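You operate a simulated robot arm through the tools that you are given. There is no shell and no other tool. Be economical: measure what you need, move in short steps, check, and stop when the job is done.

The job below is to be done with a simulated robot arm. You get a single attempt, and the scene is never put back.

TASK
Warm the milk on medium and pour it into the teal mug.
Fine: ring off, pan on the trivet.

It is judged by the outcome, as a careful person would: the job done as asked, and still so three seconds after it is handed in. It fails if anything else is knocked over, pushed out of place, dropped, spilled or broken.

THE ROBOT
A 6-joint arm with a two-finger parallel gripper, fixed in place. Base frame: the origin is at the foot of the arm, x ahead of it, y to its left, z up; the work surface is at about z = 0.91. Units: m, rad, N and s.
With the tool pointing down near the work surface it reaches from about 0.36 to 0.82 m from the base axis. Its first joint turns from -2.897 to 2.897 rad. Payload 3.91 kg.
The tool frame sits at the grasp point between the pads (the TCP): z along the fingers, y along the line on which they close. The tips reach 0.03 m beyond it. The gripper opens to 0.11 m. The fingers are 0.02 m wide and 0.01 m thick; the gripper's body (0.048 by 0.112 m) begins 0.055 m behind the TCP.
Orientation is that of the tool frame in the base frame, as a unit quaternion [w, x, y, z]. With the fingers straight down and closing along the base's y, the tool's x points along the base's -x, its y along +y and its z along -z.

THE INTERFACE
- The arm moves only by the tool step_arm. Its argument "increments" is a list of rows, each a list of 7 numbers: the shift along the tool's x, y, z in m, then the turn, a rotation vector about the tool's x, y, z in rad, then the gripper command, from -1 (shut) to 1 (fully open), values between in proportion. In form: [[x, y, z, wx, wy, wz, gripper], ...]. A call has 1 to 8 rows; each row shifts and turns the commanded pose from where the row before left it, along the tool's axes as they then stand. A row lasts 0.2 s, in which the tool goes at most 0.05 m and 0.15 rad; a call with a longer step from one row to the next is refused whole, and so is a gripper value outside its range. Where a pose cannot be reached the arm comes as near as it can. A force on the tool above 60 N (or 10 N above the force at the start of the call, whichever is more), or a blocked arm, ends the call early, and 0.2 s more pass. Each finger travels about 0.045 m/s and halts on what it meets, pressing with about 34 N; the grip force reading is that of the motor and also rises with nothing between the fingers. The clock runs only during rows and for 0.2 s after the last one: add rows that do not move to give the fingers time. The reply holds the time, the measured pose of the TCP, the force on the tool along the base axes, the opening and the grip force, in the units named above and with some noise, with the torque about the TCP (base axes, N m) and any sound that the robot's microphone picked up.
- Cameras (640 x 400 px; columns grow to the right, rows downward): "scene" is fixed at [0.0499, 0.6475, 1.6796]; the picture's right is [-0.65, -0.76, 0.00], its down [-0.71, 0.60, -0.37] and it looks along [0.28, -0.24, -0.93] (base axes); focal length 226 px, centre (320, 200). "wrist" rides on the gripper at [0.077, 0.007, -0.114] in the tool frame; the picture's right is [-0.09, 1.00, 0.00], its down [-0.80, -0.07, -0.59] and it looks along [-0.59, -0.05, 0.80] (tool axes); focal length 270 px, centre (320, 200). There is no depth. A picture from a camera that has moved, and an enlarged one, comes with that camera's place and axes in the base frame and with its lens. The place of the scene camera against the robot may be out by one fixed shift of up to 0.012 m in any direction.
- snapshot(camera): a new picture of that camera. No time passes.
- lift_body(by): slides the trunk up (or, below 0, down) by that many m; the arm rides with it, the base frame stays. It gives what a move gives, with no picture.
- inspect(camera, box): a new picture of the part [left, top, right, bottom] of that camera's present view, enlarged. No time passes.
- finish_job(): hands the job in; it is judged then, once.

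Go step by step. Nothing tells you positions but the pictures and the camera data: compare them with the known pose of the tool, close in by small moves and look again before you grip or let go. The budget is 120 turns and 64 pictures, counting those below and the enlarged ones. Unless the task says otherwise, let go and move clear before handing in, and close with one line.

The tools are called after "Request:" as a command line: name --pt "numbers of a row" for each row, then --argument value for the rest, lists and objects as JSON in quotes. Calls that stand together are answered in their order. step_arm: Moves the arm, as the interface text tells. Its arguments: {"type":"object","properties":{"increments":{"type":"array","items":{"type":"array","items":{"type":"number"}}}},"required":["increments"]} The other tools are called the same way: lift_body (by) slides the trunk up or down; snapshot (camera) takes a picture; inspect (camera, box) takes an enlarged picture of a part of a camera's view; finish_job () hands the job in.

At the start:

```text
time_s: 0.0
position: [0.3443, 0.3717, 1.3278]
tool_rot: [0.0, 0.0, 1.0, 0.001]
contact_force: [-0.7, 0.3, -0.4]
torque: [-0.02, 0.0, 0.02]
grip_width: 0.1102
finger_force: 0.0
trunk travel left (down, up): [-0.55, 0.06]
```

scene: 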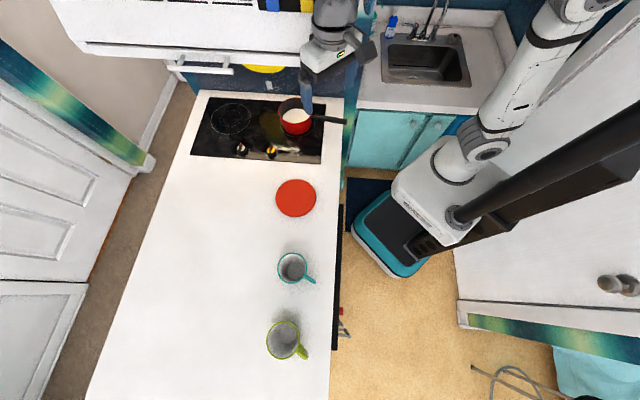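
wrist: 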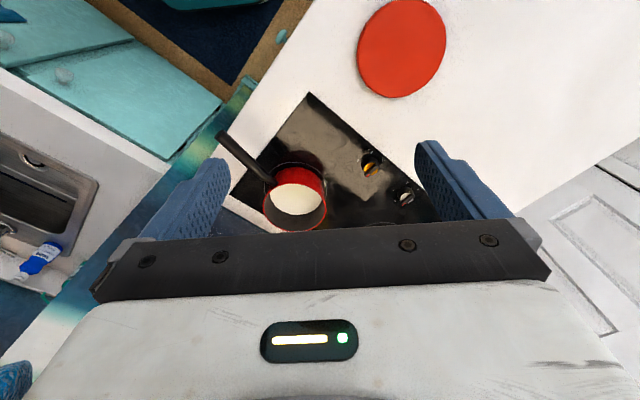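

The pan of milk is on the hob near (0.60, 0.31). The red trivet is near (0.34, 0.51) and the teal mug near (0.16, 0.67). First I'll look closely at the hob and its knobs.

Request:
inspect --camera "scene" --box '[180, 80, 360, 190]'

Request:
inspect --camera "wrist" --box '[200, 80, 460, 240]'

Request:
inspect --camera "scene" --box '[240, 230, 350, 300]'

```text
3.56 times, centred on (270, 135) of scene
camera zoom: at [0.0499, 0.6475, 1.6796], right [-0.65, -0.76, 0.0], down [-0.71, 0.6, -0.37], along [0.28, -0.24, -0.93], focal length 805 px, centre (498, 431)
```

zoom: 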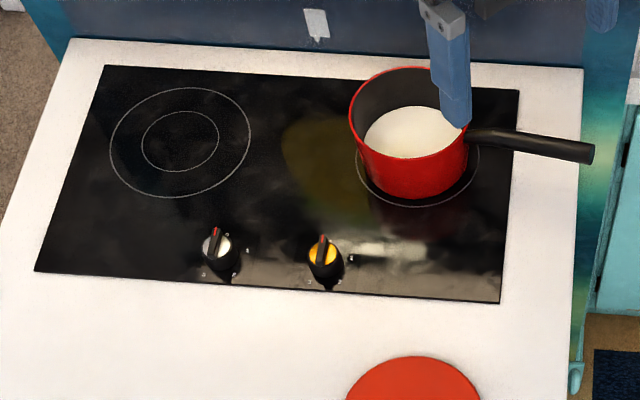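

```text
2.46 times, centred on (330, 160) of wrist
camera zoom: at [0.2677, 0.3783, 1.444], right [0.09, 1.0, 0.0], down [0.8, -0.07, 0.59], along [0.59, -0.05, -0.8], focal length 665 px, centre (295, 298)
```

zoom: 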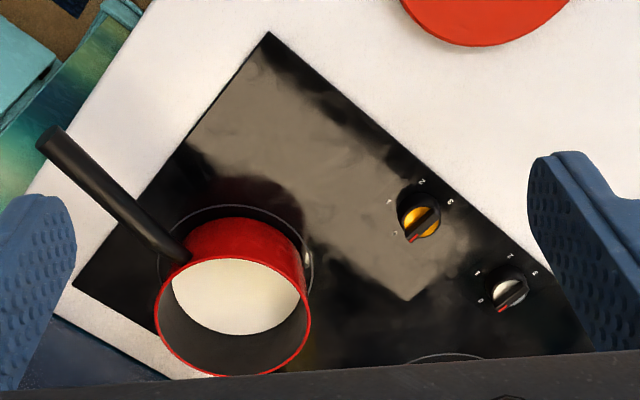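

```text
5.71 times, centred on (295, 265) of scene
camera zoom: at [0.0499, 0.6475, 1.6796], right [-0.65, -0.76, 0.0], down [-0.71, 0.6, -0.37], along [0.28, -0.24, -0.93], focal length 1294 px, centre (463, -171)
```

zoom: 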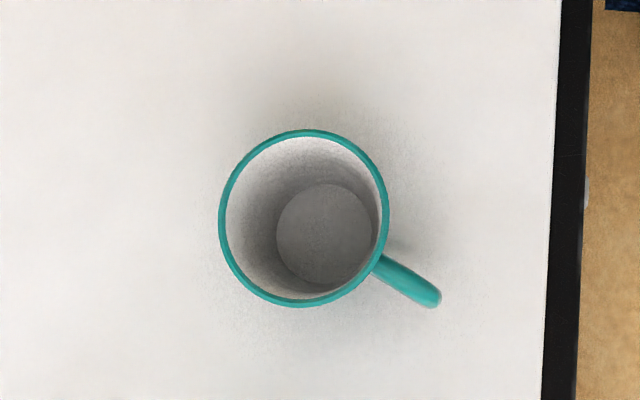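

Both knobs have a 0–3 dial. The yellow-ringed one, at about (0.557, 0.468), is nearest the pan's ring. I'll lower the wrist camera to see which knob is which, how they're marked and where their pointers are.

Request:
step_arm --pt "-0.0151 0.015 0.0374 0 0 0 1" --pt "-0.0151 0.015 0.0374 0 0 0 1" --pt "-0.0151 0.015 0.0374 0 0 0 1" --pt "-0.0151 0.015 0.0374 0 0 0 1" --pt "-0.0151 0.015 0.0374 0 0 0 1" --pt "-0.0151 0.015 0.0374 0 0 0 1" --pt "-0.0151 0.015 0.0374 0 0 0 1"

Request:
snapshot --camera "wrist"

Request:
inspect --camera "wrist" --box '[240, 120, 440, 240]'

```text
time_s: 1.6
position: [0.4503, 0.477, 1.0643]
tool_rot: [0.0, 0.0, 1.0, 0.0]
contact_force: [-1.0, 0.9, 0.1]
torque: [-0.07, -0.06, -0.06]
grip_width: 0.11
finger_force: 0.1
trunk travel left (down, up): [-0.55, 0.06]
```

```text
58 pictures are left
camera wrist: at [0.3736, 0.484, 1.1804], right [0.09, 1.0, 0.0], down [0.8, -0.07, 0.59], along [0.59, -0.05, -0.8], focal length 270 px, centre (320, 200)
```

wrist: 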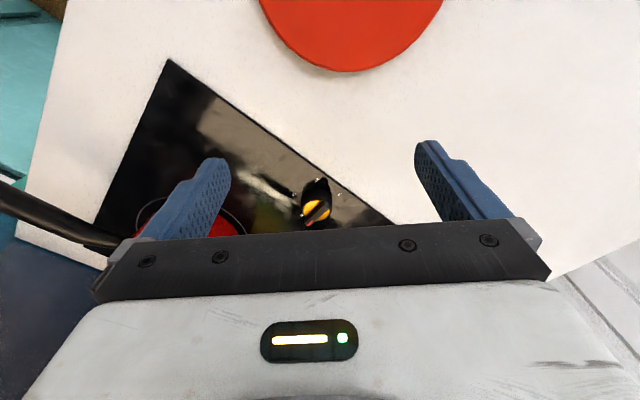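

```text
3.20 times, centred on (340, 180) of wrist
camera zoom: at [0.3736, 0.484, 1.1804], right [0.09, 1.0, 0.0], down [0.8, -0.07, 0.59], along [0.59, -0.05, -0.8], focal length 865 px, centre (256, 264)
```

zoom: 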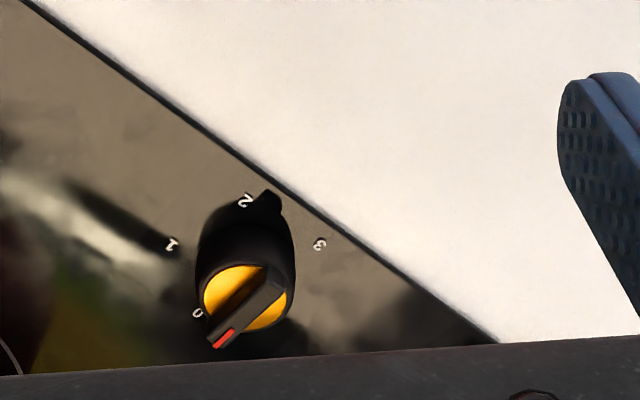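

The yellow knob's bar points at 0 (about -45°), and 2 sits about 135° clockwise from there. I'll move above the knob and yaw the tool so the fingers straddle the bar with room to turn.

Request:
step_arm --pt "-0.04 -0.004 0.0113 0 0 0 1" --pt "-0.04 -0.004 0.0113 0 0 0 1" --pt "-0.04 -0.004 0.0113 0 0 0 1" --pt "0 0 0 0 0 -0.1473 1" --pt "0 0 0 0 0 -0.1473 1" --pt "0 0 0 0 0 -0.1473 1" --pt "0 0 0 0 0 -0.1473 1" --pt "0 0 0 0 0 -0.1473 1"

Request:
step_arm --pt "0 0 0 0 0 -0.1473 0.5" --pt "0 0 0 0 0 -0.1473 0" --pt "0 0 0 0 0 -0.1473 -0.2" --pt "0 0 0 0 0 -0.1473 -0.2" --pt "0 0 0 0 0 -0.1473 -0.2" --pt "0 0 0 0 0 -0.1473 -0.2" --pt "0 0 0 0 0 -0.1473 -0.2" --pt "0 0 0 0 0 -0.1473 -0.2"

Request:
step_arm --pt "0 0 0 0 0 -0.1473 -0.2" --pt "0 0 0 0 0 -0.1473 -0.2" --pt "0 0 0 0 0 -0.1473 -0.2"

Request:
snapshot --camera "wrist"

Request:
inspect --camera "wrist" --box '[240, 80, 400, 240]'

```text
time_s: 2.6
position: [0.5777, 0.3836, 0.9694]
tool_rot: [-0.1, -0.038, 0.994, -0.032]
contact_force: [-2.3, -0.8, 5.8]
torque: [0.12, -0.24, -0.03]
grip_width: 0.1094
finger_force: 0.8
trunk travel left (down, up): [-0.55, 0.06]
stopped in row 4: the arm was blocked; the commanded pose is now the measured one
```

```text
time_s: 2.9
position: [0.6052, 0.3997, 0.9488]
tool_rot: [-0.139, -0.064, 0.987, -0.039]
contact_force: [6.5, -8.8, 17.3]
torque: [0.89, -1.62, -0.9]
grip_width: 0.0845
finger_force: 0.0
trunk travel left (down, up): [-0.55, 0.06]
stopped in row 1: the force on the tool passed its limit at 287 N (the readings are from after the stop); the commanded pose is now the measured one
```

```text
time_s: 3.7
position: [0.6069, 0.4029, 0.9477]
tool_rot: [-0.149, -0.284, 0.947, -0.006]
contact_force: [-8.1, -13.0, 14.7]
torque: [-0.77, 0.05, -0.47]
grip_width: 0.0467
finger_force: 2.6
trunk travel left (down, up): [-0.55, 0.06]
```

```text
56 pictures are left
camera wrist: at [0.5747, 0.3783, 1.0809], right [-0.47, 0.88, 0.05], down [0.84, 0.43, 0.33], along [0.27, 0.2, -0.94], focal length 270 px, centre (320, 200)
```

wrist: 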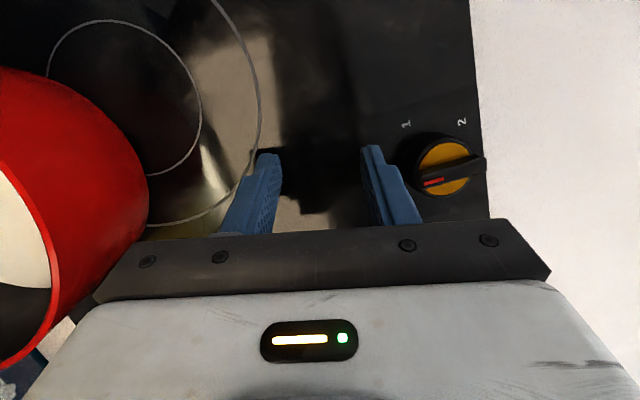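

```text
2.50 times, centred on (320, 160) of wrist
camera zoom: at [0.5747, 0.3783, 1.0809], right [-0.47, 0.88, 0.05], down [0.84, 0.43, 0.33], along [0.27, 0.2, -0.94], focal length 676 px, centre (320, 300)
```

zoom: 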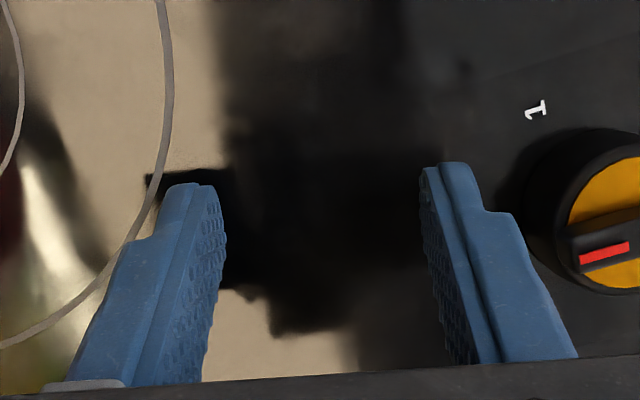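

The arm was blocked and drifted off towards the pan side. I'll stop here and look at the whole scene before moving anything.

Request:
snapshot --camera "scene"

Request:
inspect --camera "scene" --box '[180, 60, 380, 190]'

```text
54 pictures are left
```

scene: 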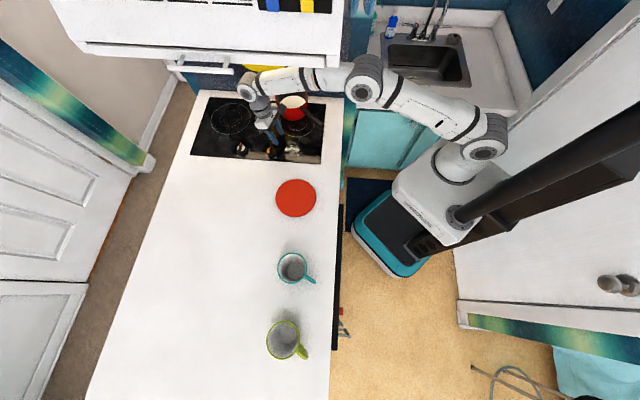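

```text
3.08 times, centred on (280, 125) of scene
camera zoom: at [0.0499, 0.6475, 1.6796], right [-0.65, -0.76, 0.0], down [-0.71, 0.6, -0.37], along [0.28, -0.24, -0.93], focal length 696 px, centre (443, 431)
```

zoom: 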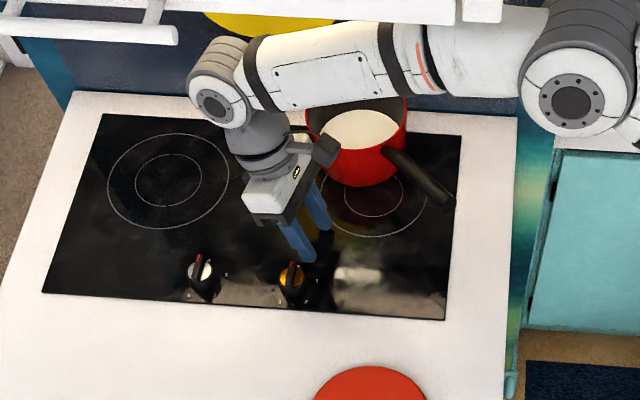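

The pan was pushed back about 5 cm and turned a little, but it's still upright with its milk. The wrist probably met the rail under the hood. I'll lift the fingers gently straight up and check the forces.

Request:
step_arm --pt "0.003 0.001 -0.01 0 0 0 -0.2" --pt "0.003 0.001 -0.01 0 0 0 -0.2"

Request:
inspect --camera "scene" --box '[60, 0, 380, 190]'

```text
time_s: 4.3
position: [0.607, 0.4075, 0.9663]
tool_rot: [-0.149, -0.283, 0.948, -0.006]
contact_force: [0.5, 0.7, 0.2]
torque: [-0.03, -0.01, 0.03]
grip_width: 0.0442
finger_force: 0.2
trunk travel left (down, up): [-0.55, 0.06]
```

```text
2.00 times, centred on (220, 95) of scene
camera zoom: at [0.0499, 0.6475, 1.6796], right [-0.65, -0.76, 0.0], down [-0.71, 0.6, -0.37], along [0.28, -0.24, -0.93], focal length 453 px, centre (520, 410)
```

zoom: 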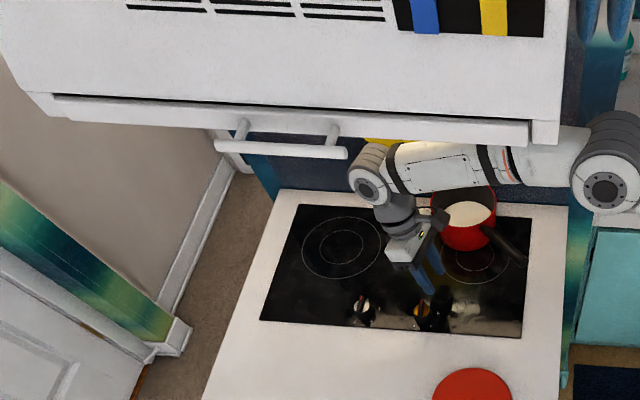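

I see now that a microwave hangs over the hob, so the wrist has to stay low (TCP at about 0.98 or below) around there. I'll straighten the tool to vertical at this low height.

Request:
step_arm --pt "0.0035 0.001 -0.012 0 0 0 -0.2" --pt "0 0 0 0.0238 -0.0975 0 -0.2" --pt "0 0 0 0.0238 -0.0975 0 -0.2" --pt "0 0 0 0.0238 -0.0975 0 -0.2"

Request:
snapshot --camera "wrist"

```text
time_s: 5.3
position: [0.6086, 0.4003, 0.943]
tool_rot: [-0.031, -0.284, 0.958, -0.007]
contact_force: [7.2, 13.3, 168.3]
torque: [-0.73, -2.54, 0.25]
grip_width: 0.0426
finger_force: 0.1
trunk travel left (down, up): [-0.55, 0.06]
stopped in row 4: the force on the tool passed its limit at 234 N (the readings are from after the stop); the commanded pose is now the measured one
```

```text
51 pictures are left
camera wrist: at [0.5477, 0.367, 1.065], right [-0.47, 0.88, 0.0], down [0.74, 0.4, 0.54], along [0.48, 0.25, -0.84], focal length 270 px, centre (320, 200)
```

wrist: 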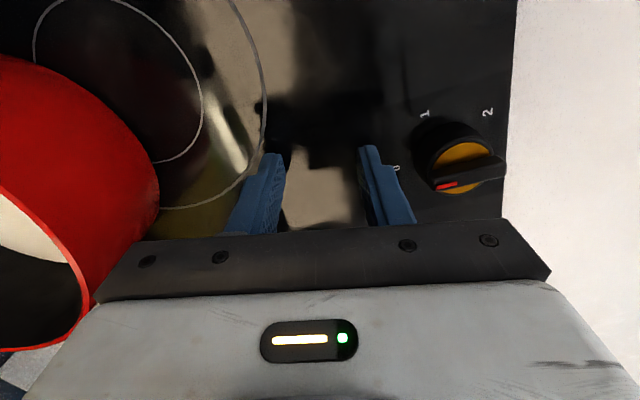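

The fingers are pressing on the glass because the forearm can't rise under the microwave. I'll tilt back, raise slightly and close the fingers, then lower the trunk in small steps so the forearm runs level below it.

Request:
step_arm --pt "0 0 -0.008 -0.0238 0.0975 0 -0.8" --pt "0 0 -0.008 -0.0238 0.0975 0 -0.8" --pt "0.002 0.0 -0.01 0 0 0 -0.8" --pt "0.003 0 -0.01 0 0 0 -0.8"

```text
time_s: 6.3
position: [0.6059, 0.4019, 0.9948]
tool_rot: [-0.127, -0.283, 0.951, -0.013]
contact_force: [0.3, -0.9, -1.2]
torque: [0.0, 0.0, 0.0]
grip_width: 0.0111
finger_force: 0.1
trunk travel left (down, up): [-0.55, 0.06]
```

The arm is free now at z 0.995. I'll lower the trunk a little.

Request:
lift_body --by -0.04

```text
time_s: 7.1
position: [0.6048, 0.4027, 0.9544]
tool_rot: [-0.127, -0.283, 0.951, -0.013]
contact_force: [0.2, 0.1, -0.3]
torque: [0.01, -0.03, 0.03]
grip_width: 0.0111
finger_force: 0.1
trunk travel left (down, up): [-0.51, 0.1]
```

Request:
step_arm --pt "0.005 0.001 -0.0194 0 0 0 -0.8" --pt "0.005 0.001 -0.0194 0.012 -0.05 0 -0.8"

Request:
lift_body --by -0.04

```text
time_s: 7.7
position: [0.6056, 0.401, 0.9966]
tool_rot: [-0.102, -0.283, 0.954, -0.011]
contact_force: [0.1, -0.1, 0.3]
torque: [0.01, -0.03, 0.01]
grip_width: 0.0108
finger_force: 0.1
trunk travel left (down, up): [-0.51, 0.1]
```

```text
time_s: 8.6
position: [0.606, 0.4011, 0.9545]
tool_rot: [-0.102, -0.283, 0.954, -0.011]
contact_force: [0.2, 0.6, -0.3]
torque: [0.01, 0.02, 0.02]
grip_width: 0.0108
finger_force: 0.1
trunk travel left (down, up): [-0.47, 0.14]
```

Request:
step_arm --pt "0.004 0.001 -0.0194 0.012 -0.05 0 -0.8" --pt "0.004 0.001 -0.0194 0.012 -0.05 0 -0.8"

Request:
lift_body --by -0.04

```text
time_s: 9.2
position: [0.6041, 0.4006, 0.9943]
tool_rot: [-0.051, -0.285, 0.957, -0.009]
contact_force: [0.3, 0.0, 0.1]
torque: [0.03, -0.01, -0.03]
grip_width: 0.0111
finger_force: 0.2
trunk travel left (down, up): [-0.47, 0.14]
```

```text
time_s: 10.0
position: [0.6041, 0.4007, 0.954]
tool_rot: [-0.051, -0.285, 0.957, -0.009]
contact_force: [-0.7, 0.3, -0.4]
torque: [0.05, -0.02, -0.01]
grip_width: 0.0108
finger_force: 0.1
trunk travel left (down, up): [-0.43, 0.18]
```

Working well. I'll finish straightening and lower once more.

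Request:
step_arm --pt "0.002 0 -0.0197 0.012 -0.05 0 -0.8" --pt "0.001 0 -0.02 0.012 -0.05 0 -0.8"

Request:
lift_body --by -0.03

Request:
snapshot --camera "scene"

```text
time_s: 10.6
position: [0.6033, 0.4006, 0.994]
tool_rot: [0.0, -0.285, 0.958, -0.006]
contact_force: [0.3, 0.0, 1.1]
torque: [-0.01, 0.0, 0.05]
grip_width: 0.0107
finger_force: 0.1
trunk travel left (down, up): [-0.43, 0.18]
```

```text
time_s: 11.3
position: [0.6045, 0.3998, 0.9629]
tool_rot: [0.001, -0.286, 0.958, -0.006]
contact_force: [1.3, 0.0, -0.1]
torque: [0.0, -0.04, 0.01]
grip_width: 0.0108
finger_force: 0.1
trunk travel left (down, up): [-0.4, 0.21]
```

```text
50 pictures are left
```

scene: 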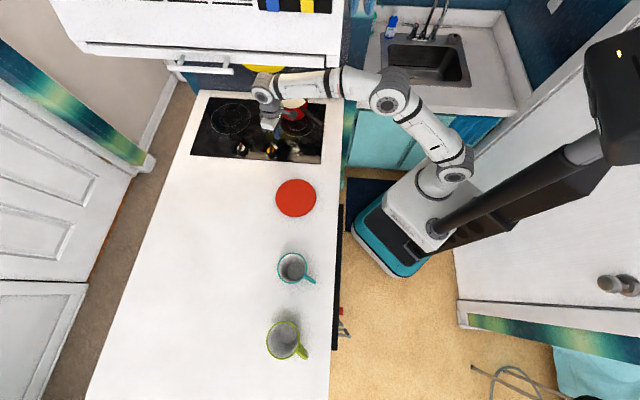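

The arm is now level and upright. I'll leave the hob area low and straight back between the knob and the pan handle, then view the pan to plan the handle grasp.

Request:
step_arm --pt "0 0 -0.02 0 0 0 -0.8" --pt "0.0348 0.0228 0 0 0 0 -0.8" --pt "0.0348 0.0228 0 0 0 0 -0.8" --pt "0.0348 0.0228 0 0 0 0 -0.8" --pt "0.0348 0.0228 0 0 0 0 -0.8" --pt "0.0348 0.0228 0 0 0 0 -0.8" --pt "0.0348 0.0228 0 0 0 0 -0.8"

Request:
snapshot --camera "wrist"

```text
time_s: 12.9
position: [0.3527, 0.4008, 0.9843]
tool_rot: [0.0, -0.286, 0.958, -0.006]
contact_force: [-0.5, -0.1, -0.3]
torque: [-0.03, -0.01, -0.03]
grip_width: 0.0113
finger_force: 0.1
trunk travel left (down, up): [-0.4, 0.21]
```

```text
49 pictures are left
camera wrist: at [0.2851, 0.3646, 1.0991], right [-0.47, 0.88, -0.01], down [0.71, 0.39, 0.59], along [0.53, 0.27, -0.81], focal length 270 px, centre (320, 200)
```

wrist: 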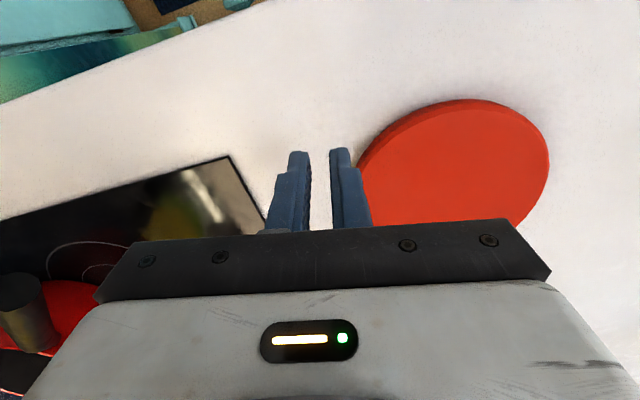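

The trivet is at about (0.33, 0.50). I plan to grip the pan handle with the tool horizontal and the fingers closing top and bottom, so that pouring is a simple tool roll. I'll rise into open space and reorient there.

Request:
step_arm --pt "-0.0168 -0.003 -0.032 0 0 0 -0.8" --pt "-0.0168 -0.003 -0.032 0 0 0 -0.8" --pt "-0.0168 -0.003 -0.032 0 0 0 -0.8" --pt "0 0 0 -0.0516 -0.0954 0.0954 -0.5" --pt "0 0 0 -0.0516 -0.0954 0.0954 -0.5" --pt "0 0 0 -0.0516 -0.0954 0.0954 -0.5" --pt "0 0 0 -0.0516 -0.0954 0.0954 -0.5"

```text
time_s: 14.5
position: [0.4002, 0.4224, 1.0798]
tool_rot: [0.154, -0.094, 0.973, 0.147]
contact_force: [0.0, 0.4, 0.4]
torque: [0.0, 0.02, 0.02]
grip_width: 0.0277
finger_force: 0.0
trunk travel left (down, up): [-0.4, 0.21]
```

Request:
step_arm --pt "0 0 0 -0.0516 -0.0954 0.0954 -0.5" --pt "0 0 0 -0.0516 -0.0954 0.0954 -0.5" --pt "0 0 0 -0.0516 -0.0954 0.0954 -0.5" --pt "0 0 0 -0.0516 -0.0954 0.0954 -0.5" --pt "0 0 0 -0.0516 -0.0954 0.0954 -0.5" --pt "0 0 0 -0.0516 -0.0954 0.0954 -0.5"

```text
time_s: 15.9
position: [0.4013, 0.4228, 1.0769]
tool_rot: [0.354, 0.2, 0.845, 0.347]
contact_force: [0.8, -0.3, -0.2]
torque: [-0.02, 0.01, 0.0]
grip_width: 0.0273
finger_force: 0.0
trunk travel left (down, up): [-0.4, 0.21]
```

Request:
step_arm --pt "0 0 0 -0.0516 -0.0954 0.0954 -0.5" --pt "0 0 0 -0.0516 -0.0954 0.0954 -0.5" --pt "0 0 0 -0.0516 -0.0954 0.0954 -0.5" --pt "0 0 0 -0.0516 -0.0954 0.0954 -0.5" --pt "0 0 0 -0.0516 -0.0954 0.0954 -0.5" --pt "0 0 0 -0.0516 -0.0954 0.0954 -0.5" --pt "0 0 0 -0.0516 -0.0954 0.0954 -0.5"

Request:
snapshot --camera "wrist"

Request:
snapshot --camera "scene"

```text
time_s: 17.5
position: [0.4415, 0.4812, 1.4217]
tool_rot: [0.505, 0.497, 0.506, 0.492]
contact_force: [-1.3, 0.7, -0.1]
torque: [0.0, 0.0, -0.01]
grip_width: 0.0275
finger_force: 0.1
out of reach, approached as far as the arm can: row 1, 2, 3, 4, 5, 6, 7
trunk travel left (down, up): [-0.4, 0.21]
```

```text
48 pictures are left
camera wrist: at [0.3281, 0.5584, 1.4284], right [0.01, -0.07, 1.0], down [-0.6, -0.8, -0.05], along [0.8, -0.6, -0.05], focal length 270 px, centre (320, 200)
```

wrist: 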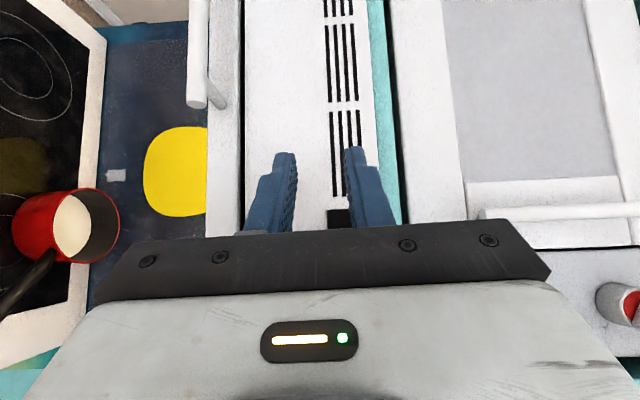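

```text
47 pictures are left
```

scene: 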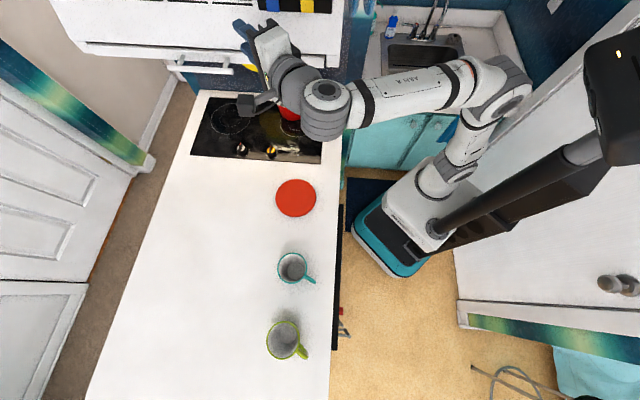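

The horizontal orientation was out of reach at that height, so the arm rose to 1.42, but nothing was touched. First I'll go back to a tool-down pose, so I can slide the pan back onto its ring by the handle.

Request:
step_arm --pt "0 0 0 0.0864 0.0864 -0.0864 -0.5" --pt "0 0 0 0.0864 0.0864 -0.0864 -0.5" --pt "0 0 0 0.0864 0.0864 -0.0864 -0.5" --pt "0 0 0 0.0864 0.0864 -0.0864 -0.5" --pt "0 0 0 0.0864 0.0864 -0.0864 -0.5" --pt "0 0 0 0.0864 0.0864 -0.0864 -0.5" --pt "0 0 0 0.0864 0.0864 -0.0864 -0.5"

```text
time_s: 19.1
position: [0.4418, 0.4813, 1.4205]
tool_rot: [0.291, 0.286, 0.868, 0.284]
contact_force: [-0.3, 0.2, -0.5]
torque: [0.02, 0.03, 0.0]
grip_width: 0.0273
finger_force: 0.1
trunk travel left (down, up): [-0.4, 0.21]
```

Request:
step_arm --pt "0 0 0 0.0864 0.0864 -0.0864 -0.5" --pt "0 0 0 0.0864 0.0864 -0.0864 -0.5" --pt "0 0 0 0.0864 0.0864 -0.0864 -0.5" --pt "0 0 0 0.0864 0.0864 -0.0864 -0.5" --pt "0 0 0 0.0864 0.0864 -0.0864 -0.5" --pt "0 0 0 0.0864 0.0864 -0.0864 -0.5" --pt "0 0 0 0.0864 0.0864 -0.0864 -0.5"

```text
time_s: 20.7
position: [0.3862, 0.4105, 1.3045]
tool_rot: [0.003, -0.001, 1.0, -0.003]
contact_force: [0.6, -0.8, -0.5]
torque: [-0.03, -0.04, 0.02]
grip_width: 0.0275
finger_force: 0.0
out of reach, approached as far as the arm can: row 1, 2, 3, 4, 5, 6, 7
trunk travel left (down, up): [-0.4, 0.21]
```

Request:
step_arm --pt "0.0025 -0.005 0.04 0 0 0 -0.5" --pt "0.0025 -0.005 0.04 0 0 0 -0.5" --pt "0.0025 -0.005 0.04 0 0 0 -0.5" --pt "0.0025 -0.005 0.04 0 0 0 -0.3" --pt "0.0025 -0.005 0.04 0 0 0 -0.1" --pt "0.0025 -0.005 0.04 0 0 0 0" --pt "0.0025 -0.005 0.04 0 0 0 0" --pt "0.0025 -0.005 0.035 0 0 0 0"

Request:
step_arm --pt "-0.01 -0.025 0 0 0 0 0" --pt "-0.01 -0.025 0 0 0 0 0" --pt "-0.01 -0.025 0 0 0 0 0"

Request:
snapshot --camera "wrist"

Request:
inspect --camera "scene" --box '[180, 70, 380, 190]'

```text
time_s: 21.0
position: [0.3869, 0.41, 1.3007]
tool_rot: [0.01, -0.002, 1.0, 0.003]
contact_force: [-2.2, -2.1, 6.7]
torque: [-0.32, -0.23, -0.28]
grip_width: 0.0274
finger_force: 0.1
trunk travel left (down, up): [-0.4, 0.21]
stopped in row 1: the force on the tool passed its limit at 107 N (the readings are from after the stop); the commanded pose is now the measured one
```

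```text
time_s: 21.4
position: [0.3848, 0.4094, 1.3021]
tool_rot: [0.013, -0.01, 1.0, 0.008]
contact_force: [-9.6, 26.2, 10.9]
torque: [-2.21, -0.68, 0.16]
grip_width: 0.055
finger_force: 0.1
trunk travel left (down, up): [-0.4, 0.21]
stopped in row 1: the force on the tool passed its limit at 78 N (the readings are from after the stop); the commanded pose is now the measured one
```

```text
46 pictures are left
camera wrist: at [0.3051, 0.4117, 1.4153], right [0.07, 1.0, 0.02], down [0.79, -0.06, 0.61], along [0.61, -0.03, -0.79], focal length 270 px, centre (320, 200)
```

wrist: 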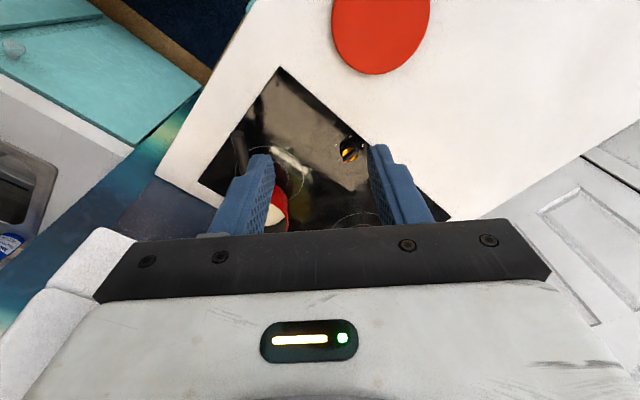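

```text
3.20 times, centred on (280, 130) of scene
camera zoom: at [0.0499, 0.6475, 1.6796], right [-0.65, -0.76, 0.0], down [-0.71, 0.6, -0.37], along [0.28, -0.24, -0.93], focal length 724 px, centre (448, 424)
```

zoom: 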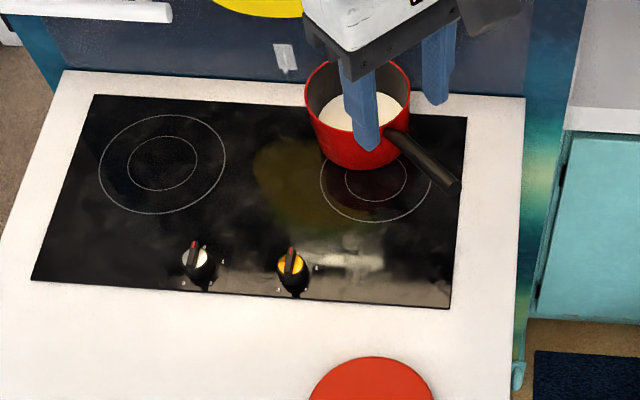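

The gripper's left side is against the microwave's front corner. I'll move away from it towards the front before descending.

Request:
step_arm --pt "0.008 0.02 0 0 0 0 -0.2" --pt "0.01 0.025 0 0 0 0 -0.2" --pt "0.01 0.025 0 0 0 0 -0.2"

```text
time_s: 22.2
position: [0.359, 0.4673, 1.295]
tool_rot: [0.014, -0.008, 1.0, 0.01]
contact_force: [-0.4, 0.8, 0.0]
torque: [0.03, -0.02, -0.02]
grip_width: 0.0442
finger_force: 0.0
out of reach, approached as far as the arm can: row 3
trunk travel left (down, up): [-0.4, 0.21]
```

Request:
step_arm --pt "0 0 0.04 0 0 0 0" --pt "0 0 0.04 0 0 0 0" --pt "0 0 0.04 0 0 0 0" --pt "0 0 0.04 0 0 0 0" --pt "0 0 0.04 0 0 0 0" --pt "0 0 0.04 0 0 0 0" --pt "0 0 0.04 0 0 0 0" --pt "0 0 0.03 0 0 0 0"

```text
time_s: 24.0
position: [0.3671, 0.4733, 0.987]
tool_rot: [0.013, -0.009, 1.0, 0.009]
contact_force: [-0.2, 0.0, -0.4]
torque: [0.0, -0.02, 0.01]
grip_width: 0.0551
finger_force: 0.0
trunk travel left (down, up): [-0.4, 0.21]
```

Request:
step_arm --pt "-0.0076 -0.0422 0 0 0 0 0" --pt "-0.0076 -0.0422 0 0 0 0 0" --pt "-0.0076 -0.0422 0 0 0 0 0" --pt "-0.0076 -0.0422 0 0 0 0 0" --pt "-0.0076 -0.0422 0 0 0 0 0"

Request:
snapshot --camera "wrist"

```text
time_s: 25.2
position: [0.4082, 0.2614, 0.9847]
tool_rot: [0.012, -0.008, 1.0, 0.01]
contact_force: [0.6, 1.4, -0.4]
torque: [-0.01, 0.04, 0.02]
grip_width: 0.0551
finger_force: 0.1
trunk travel left (down, up): [-0.4, 0.21]
```

```text
44 pictures are left
camera wrist: at [0.3276, 0.2639, 1.0994], right [0.07, 1.0, 0.02], down [0.79, -0.07, 0.61], along [0.61, -0.03, -0.79], focal length 270 px, centre (320, 200)
```

wrist: 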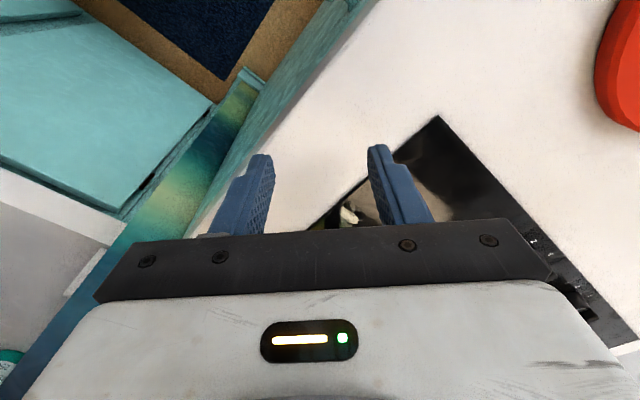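

The palm hides what lies ahead, so I'll guide this by the scene camera. I'll advance over the handle with open fingers straddling it.

Request:
step_arm --pt "-0.025 0 0 0 0 0 0.3" --pt "-0.025 0 0 0 0 0 0.3" --pt "-0.025 0.002 0 0 0 0 0.3"

Request:
inspect --camera "scene" --box '[240, 70, 360, 145]'

Request:
snapshot --camera "wrist"

```text
time_s: 26.0
position: [0.4837, 0.2661, 0.986]
tool_rot: [0.012, -0.008, 1.0, 0.009]
contact_force: [0.0, -0.4, 0.1]
torque: [0.01, 0.0, 0.01]
grip_width: 0.0715
finger_force: 0.1
trunk travel left (down, up): [-0.4, 0.21]
```

```text
5.33 times, centred on (300, 108) of scene
camera zoom: at [0.0499, 0.6475, 1.6796], right [-0.65, -0.76, 0.0], down [-0.71, 0.6, -0.37], along [0.28, -0.24, -0.93], focal length 1207 px, centre (427, 693)
```

zoom: 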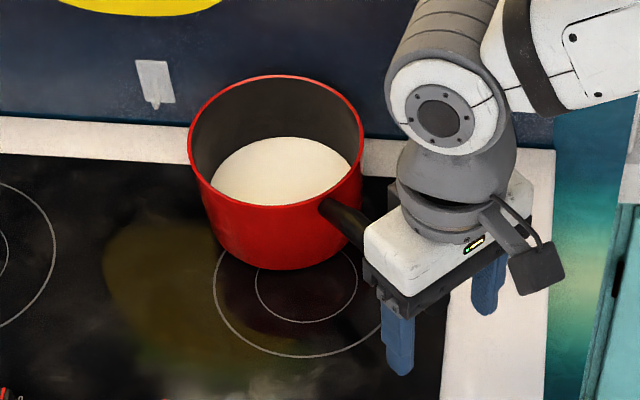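

```text
42 pictures are left
camera wrist: at [0.4033, 0.2685, 1.1006], right [0.07, 1.0, 0.02], down [0.79, -0.07, 0.61], along [0.61, -0.03, -0.79], focal length 270 px, centre (320, 200)
```

wrist: 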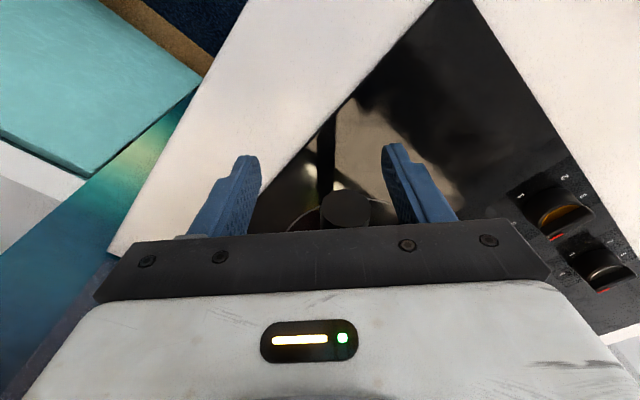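

The handle end shows between the fingers at about (0.495, 0.277, 0.99). I'll shift 1 cm left, advance, and grip.

Request:
step_arm --pt "-0.015 0.006 0 0 0 0 0.3" --pt "-0.03 0.006 0 0 0 0 0.3" --pt "0 0 0 0 0 0 -0.3" --pt "0 0 0 0 0 0 -1" --pt "0 0 0 0 0 0 -1" --pt "0 0 0 0 0 0 -1"

Request:
snapshot --camera "wrist"

```text
time_s: 27.4
position: [0.5293, 0.2784, 0.9861]
tool_rot: [0.012, -0.008, 1.0, 0.009]
contact_force: [0.6, 2.8, 0.2]
torque: [0.11, 0.31, 0.98]
grip_width: 0.0215
finger_force: 34.7
trunk travel left (down, up): [-0.4, 0.21]
```

```text
41 pictures are left
camera wrist: at [0.4485, 0.2812, 1.1003], right [0.07, 1.0, 0.02], down [0.79, -0.07, 0.61], along [0.61, -0.03, -0.79], focal length 270 px, centre (320, 200)
```

wrist: 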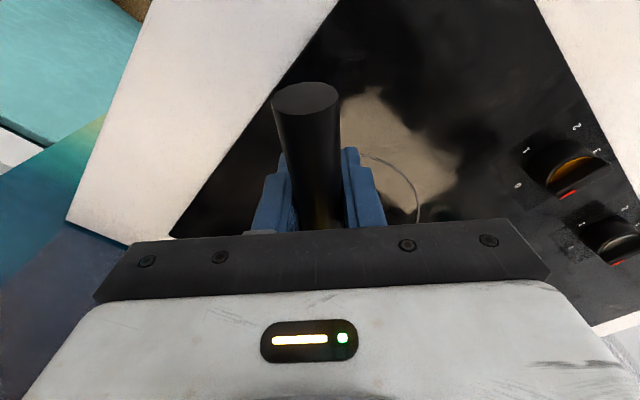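

I have a firm grip. I'll slide the pan slowly back onto its ring and restore the handle's original direction.

Request:
step_arm --pt "0.00325 -0.008 0 0 0 -0.0873 -1" --pt "0.0039 -0.0077 0 0 0 -0.0873 -1" --pt "0.0046 -0.0073 0 0 0 -0.0873 -1" --pt "0.0052 -0.0069 0 0 0 -0.0873 -1" --pt "0.0058 -0.0064 0 0 0 -0.0873 -1" --pt "0.0063 -0.0059 0 0 0 -0.0873 -1" --pt "0.0068 -0.0053 0 0 0 -0.0873 -1" --pt "0.0073 -0.0047 0 0 0 -0.0873 -1"

Request:
inspect --camera "scene" --box '[240, 70, 360, 145]'

```text
time_s: 29.2
position: [0.5011, 0.2138, 0.9849]
tool_rot: [0.015, -0.35, 0.937, 0.004]
contact_force: [2.2, -0.2, 5.4]
torque: [0.45, -0.32, -0.25]
grip_width: 0.0208
finger_force: 34.2
trunk travel left (down, up): [-0.4, 0.21]
```

```text
5.33 times, centred on (300, 108) of scene
camera zoom: at [0.0499, 0.6475, 1.6796], right [-0.65, -0.76, 0.0], down [-0.71, 0.6, -0.37], along [0.28, -0.24, -0.93], focal length 1207 px, centre (427, 693)
```

zoom: 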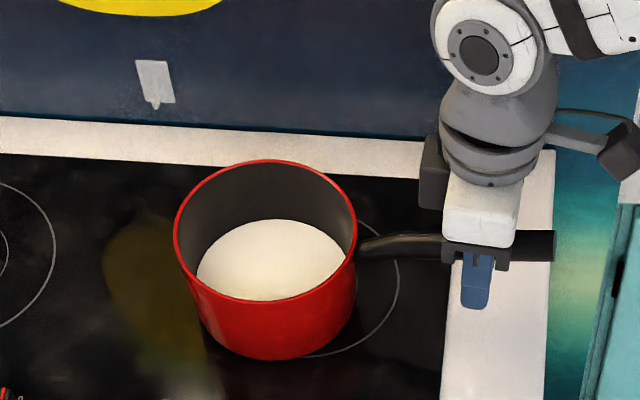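

The pan overshot the ring centre by about 3 cm to the left in the picture. I'll pull it back towards the handle side.

Request:
step_arm --pt "0.0087 -0.0042 0 0 0 0 -1" --pt "0.0087 -0.0042 0 0 0 0 -1" --pt "0.0087 -0.0042 0 0 0 0 -1"

Request:
inspect --camera "scene" --box '[240, 70, 360, 145]'

```text
time_s: 30.0
position: [0.4905, 0.1874, 0.9844]
tool_rot: [0.014, -0.35, 0.937, 0.004]
contact_force: [0.5, 1.4, 3.8]
torque: [0.22, -0.32, 0.17]
grip_width: 0.0208
finger_force: 34.3
trunk travel left (down, up): [-0.4, 0.21]
```

```text
5.33 times, centred on (300, 108) of scene
camera zoom: at [0.0499, 0.6475, 1.6796], right [-0.65, -0.76, 0.0], down [-0.71, 0.6, -0.37], along [0.28, -0.24, -0.93], focal length 1207 px, centre (427, 693)
```

zoom: 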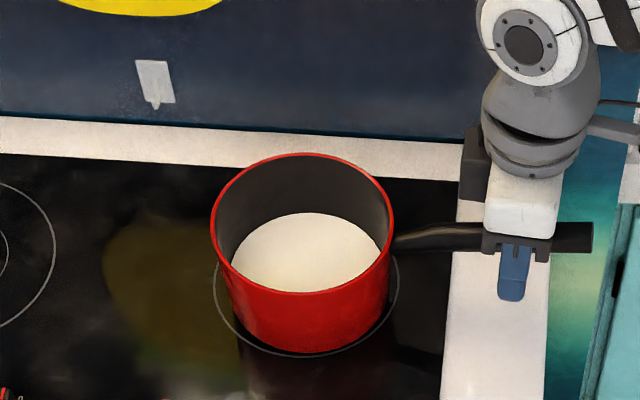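

The pan is centred on its ring again. I'll release, back off along the handle, and swing round to the front.

Request:
step_arm --pt "0 0 0 0 0 0 0" --pt "0 0 0 0 0 0 0.1" --pt "0 0 0 0 0 0 0.1" --pt "0.03 0 0 0 0 0 0.1" --pt "0.035 0 0 0 0 0 0.1" --pt "0.035 0 0 0 0 0 0.1"

```text
time_s: 31.4
position: [0.4153, 0.121, 0.9819]
tool_rot: [0.015, -0.35, 0.937, 0.004]
contact_force: [-0.6, 0.1, -0.4]
torque: [-0.01, 0.02, -0.01]
grip_width: 0.0606
finger_force: 0.0
trunk travel left (down, up): [-0.4, 0.21]
```

Request:
step_arm --pt "0.03 0 -0.01 0 0 0 -0.2" --pt "-0.0176 0.0382 0 0 0 0 -0.2" --pt "-0.0176 0.0382 0 0 0 0 -0.2" --pt "-0.0176 0.0382 0 0 0 0 -0.2" --pt "-0.0176 0.0382 0 0 0 0 -0.2" --pt "-0.0176 0.0382 0 0 0 0 -0.2" --pt "-0.04 0.0116 0 0 0 0 -0.2" --pt "-0.04 0.0116 0 0 0 0 -0.2"

```text
time_s: 33.2
position: [0.3804, 0.3761, 0.9943]
tool_rot: [0.015, -0.35, 0.937, 0.003]
contact_force: [-0.1, -0.8, -0.4]
torque: [-0.02, -0.03, -0.02]
grip_width: 0.0441
finger_force: 0.0
trunk travel left (down, up): [-0.4, 0.21]
```

Request:
step_arm --pt "-0.034 0.0165 0 0 0 0 -0.2" --pt "-0.034 0.0165 0 0 0 0 -0.2" --pt "0 0 0 0 0 -0.149 -0.2" --pt "0 0 0 0 0 -0.149 -0.2" --pt "0 0 0 0 0 -0.149 -0.2" --pt "0 0 0 0 0 -0.149 -0.2"

Request:
step_arm --pt "0 0 0 0 0 -0.149 -0.2" --pt "0 0 0 0 0 -0.149 -0.2" --pt "0 0 0 0 0 -0.149 -0.2" --pt "0 0 0 0 0 -0.149 -0.2" --pt "0 0 0 0 0 -0.149 -0.2" --pt "0 0 0 0 0 -0.149 -0.2" --pt "0 0 0 0 0 -0.149 -0.2"

```text
time_s: 34.6
position: [0.4082, 0.4445, 0.9947]
tool_rot: [0.016, -0.61, 0.792, -0.001]
contact_force: [0.6, 0.4, 0.0]
torque: [-0.02, 0.04, 0.0]
grip_width: 0.044
finger_force: 0.1
trunk travel left (down, up): [-0.4, 0.21]
```

```text
time_s: 36.2
position: [0.4093, 0.4446, 0.9972]
tool_rot: [-0.013, 0.924, -0.382, 0.007]
contact_force: [-0.3, 0.1, 0.2]
torque: [0.03, 0.0, 0.01]
grip_width: 0.0439
finger_force: 0.1
trunk travel left (down, up): [-0.4, 0.21]
```

Request:
step_arm --pt "0.025 -0.032 -0.001 0 0 0 -0.2" --pt "0.025 -0.032 -0.001 0 0 0 -0.2" --pt "0.025 -0.032 -0.001 0 0 0 -0.2" --pt "0.025 -0.032 0 0 0 0 -0.2"

Request:
inspect --camera "wrist" --box '[220, 80, 420, 240]'

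Request:
inspect --camera "scene" --box '[200, 60, 360, 180]'

```text
time_s: 37.2
position: [0.5709, 0.4651, 1.0061]
tool_rot: [-0.013, 0.923, -0.384, 0.008]
contact_force: [0.6, 0.3, 0.8]
torque: [0.0, 0.04, -0.01]
grip_width: 0.0439
finger_force: 0.1
trunk travel left (down, up): [-0.4, 0.21]
```

```text
2.50 times, centred on (320, 160) of wrist
camera zoom: at [0.6173, 0.4025, 1.122], right [-0.77, -0.64, -0.03], down [-0.53, 0.61, 0.59], along [-0.36, 0.47, -0.81], focal length 676 px, centre (320, 300)
```

zoom: 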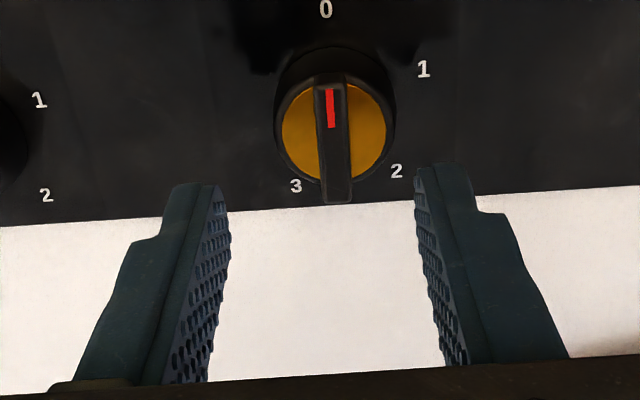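

```text
3.33 times, centred on (280, 120) of scene
camera zoom: at [0.0499, 0.6475, 1.6796], right [-0.65, -0.76, 0.0], down [-0.71, 0.6, -0.37], along [0.28, -0.24, -0.93], focal length 755 px, centre (453, 467)
```

zoom: 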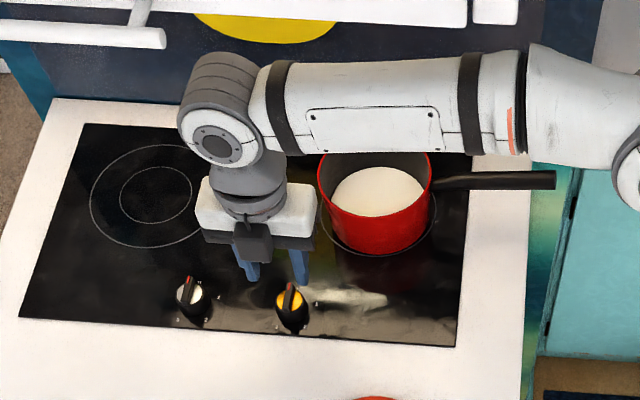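

This view is clear: 0 is at the top, with 1, 2 and 3 at 70° steps, and the knob centre is at (0.5687, 0.4633) with its bar top at about 0.937. I'll centre, level the tool and descend over the bar.

Request:
step_arm --pt "0 0.0028 0 -0.03 -0.005 0 -0.4" --pt "0 0 0.02 0 0 0 -0.4" --pt "0 0 0.02 0 0 0 -0.4" --pt "0 0 0.006 0 0 0 -0.4"

Request:
inspect --camera "wrist" --box '[240, 100, 400, 230]'

```text
time_s: 38.2
position: [0.5679, 0.4612, 0.9641]
tool_rot: [-0.004, 0.924, -0.383, 0.003]
contact_force: [2.7, 1.2, 29.7]
torque: [0.37, -0.49, 0.03]
grip_width: 0.0342
finger_force: 1.3
trunk travel left (down, up): [-0.4, 0.21]
```

```text
3.08 times, centred on (320, 165) of wrist
camera zoom: at [0.6153, 0.4012, 1.0795], right [-0.77, -0.64, -0.01], down [-0.52, 0.61, 0.59], along [-0.37, 0.46, -0.8], focal length 832 px, centre (320, 308)
```

zoom: 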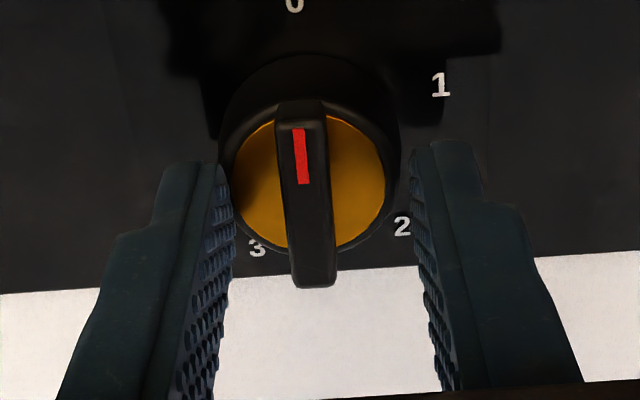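

The tips touched the knob's shoulder at z 0.934. I'll rise 2 mm, centre on the bar and close.

Request:
step_arm --pt "0 -0.0025 -0.003 0 0 0 -0.4" --pt "0 0 0 0 0 0 -0.8" --pt "0 0 0 0 0 0 -1" --pt "0 0 0 0 0 0 -1" --pt "0 0 0 0 0 0 -1"

Request:
inspect --camera "wrist" --box '[240, 100, 400, 230]'

```text
time_s: 39.4
position: [0.5671, 0.4622, 0.9641]
tool_rot: [-0.002, 0.924, -0.383, 0.001]
contact_force: [-1.7, -1.0, 32.5]
torque: [-0.38, 0.83, -0.03]
grip_width: 0.0121
finger_force: 34.5
trunk travel left (down, up): [-0.4, 0.21]
```

```text
3.08 times, centred on (320, 165) of wrist
camera zoom: at [0.6161, 0.4025, 1.0799], right [-0.77, -0.64, -0.01], down [-0.52, 0.62, 0.59], along [-0.38, 0.46, -0.8], focal length 832 px, centre (320, 308)
```

zoom: 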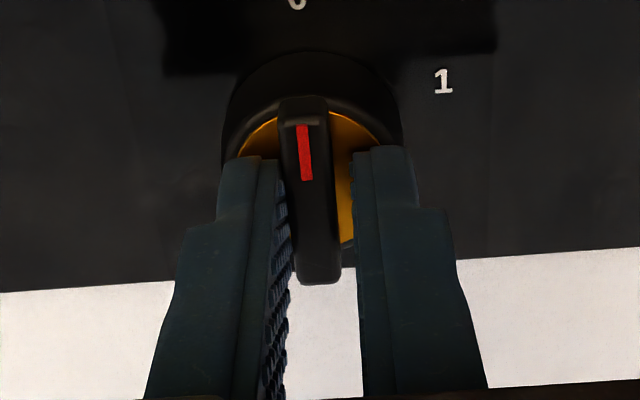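

The bar is gripped. I'll turn clockwise in stages, checking as I go.

Request:
step_arm --pt "0 0 -0.001 0 0 0.12 -1" --pt "0 0 0 0 0 0.14 -1" --pt "0 0 0 0 0 0.14 -1" --pt "0 0 0 0 0 0.14 -1" --pt "0 0 0 0 0 0.14 -1" --pt "0 0 0 0 0 0.14 -1"

Request:
inspect --camera "wrist" --box '[240, 100, 400, 230]'

```text
time_s: 40.8
position: [0.5691, 0.4648, 0.9636]
tool_rot: [0.003, -0.693, 0.721, 0.0]
contact_force: [9.0, 17.3, 30.5]
torque: [-0.81, 0.23, 0.02]
grip_width: 0.0091
finger_force: 45.6
trunk travel left (down, up): [-0.4, 0.21]
```

```text
3.08 times, centred on (320, 165) of wrist
camera zoom: at [0.5587, 0.3867, 1.0796], right [-0.99, 0.13, 0.0], down [0.1, 0.8, 0.6], along [0.08, 0.59, -0.8], focal length 832 px, centre (320, 308)
```

zoom: 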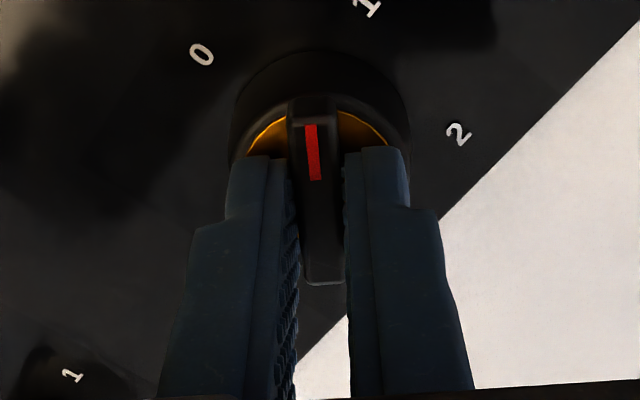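

Request:
step_arm --pt "0 0 -0.001 0 0 0.135 -1" --pt "0 0 0 0 0 0.135 -1" --pt "0 0 0 0 0 0.135 -1" --pt "0 0 0 0 0 0.135 -1" --pt "0 0 0 0 0 0.135 -1" --pt "0 0 0 0 0 0.135 -1"

Request:
step_arm --pt "0 0 0 0 0 0.135 -1" --pt "0 0 0 0 0 0.135 -1" --pt "0 0 0 0 0 0.135 -1" --pt "0 0 0 0 0 0.135 -1" --pt "0 0 0 0 0 0.135 -1" --pt "0 0 0 0 0 0.135 -1"

Request:
inspect --camera "wrist" --box '[240, 100, 400, 230]'

Request:
inspect --camera "scene" --box '[180, 70, 360, 180]'

```text
time_s: 42.2
position: [0.5705, 0.462, 0.9644]
tool_rot: [0.001, -0.353, 0.935, -0.001]
contact_force: [11.2, 16.8, 19.1]
torque: [0.8, -0.57, -0.03]
grip_width: 0.0088
finger_force: 44.8
trunk travel left (down, up): [-0.4, 0.21]
```

```text
time_s: 43.6
position: [0.5702, 0.4625, 0.964]
tool_rot: [0.001, 0.044, 0.999, 0.0]
contact_force: [16.6, 9.4, 17.7]
torque: [0.09, -1.01, 0.01]
grip_width: 0.0088
finger_force: 45.5
trunk travel left (down, up): [-0.4, 0.21]
```

```text
3.08 times, centred on (320, 165) of wrist
camera zoom: at [0.4938, 0.4761, 1.0797], right [0.18, 0.98, 0.0], down [0.79, -0.14, 0.6], along [0.59, -0.1, -0.8], focal length 832 px, centre (320, 308)
```

zoom: 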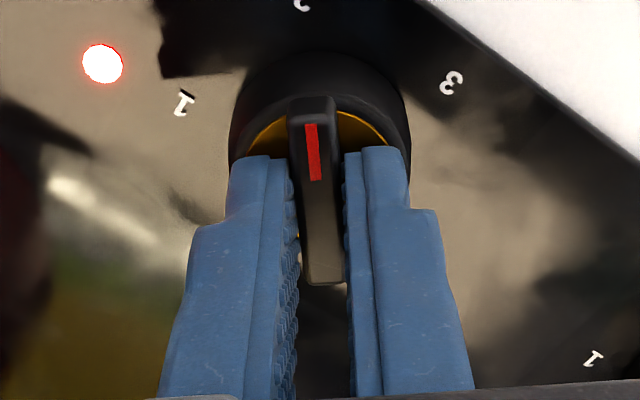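

```text
3.56 times, centred on (270, 125) of scene
camera zoom: at [0.0499, 0.6475, 1.6796], right [-0.65, -0.76, 0.0], down [-0.71, 0.6, -0.37], along [0.28, -0.24, -0.93], focal length 805 px, centre (498, 467)
```

zoom: 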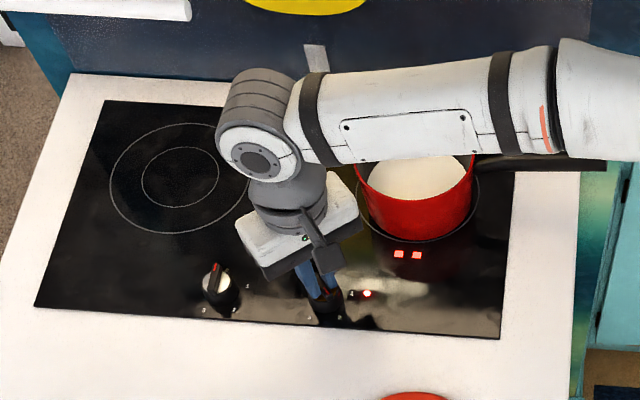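

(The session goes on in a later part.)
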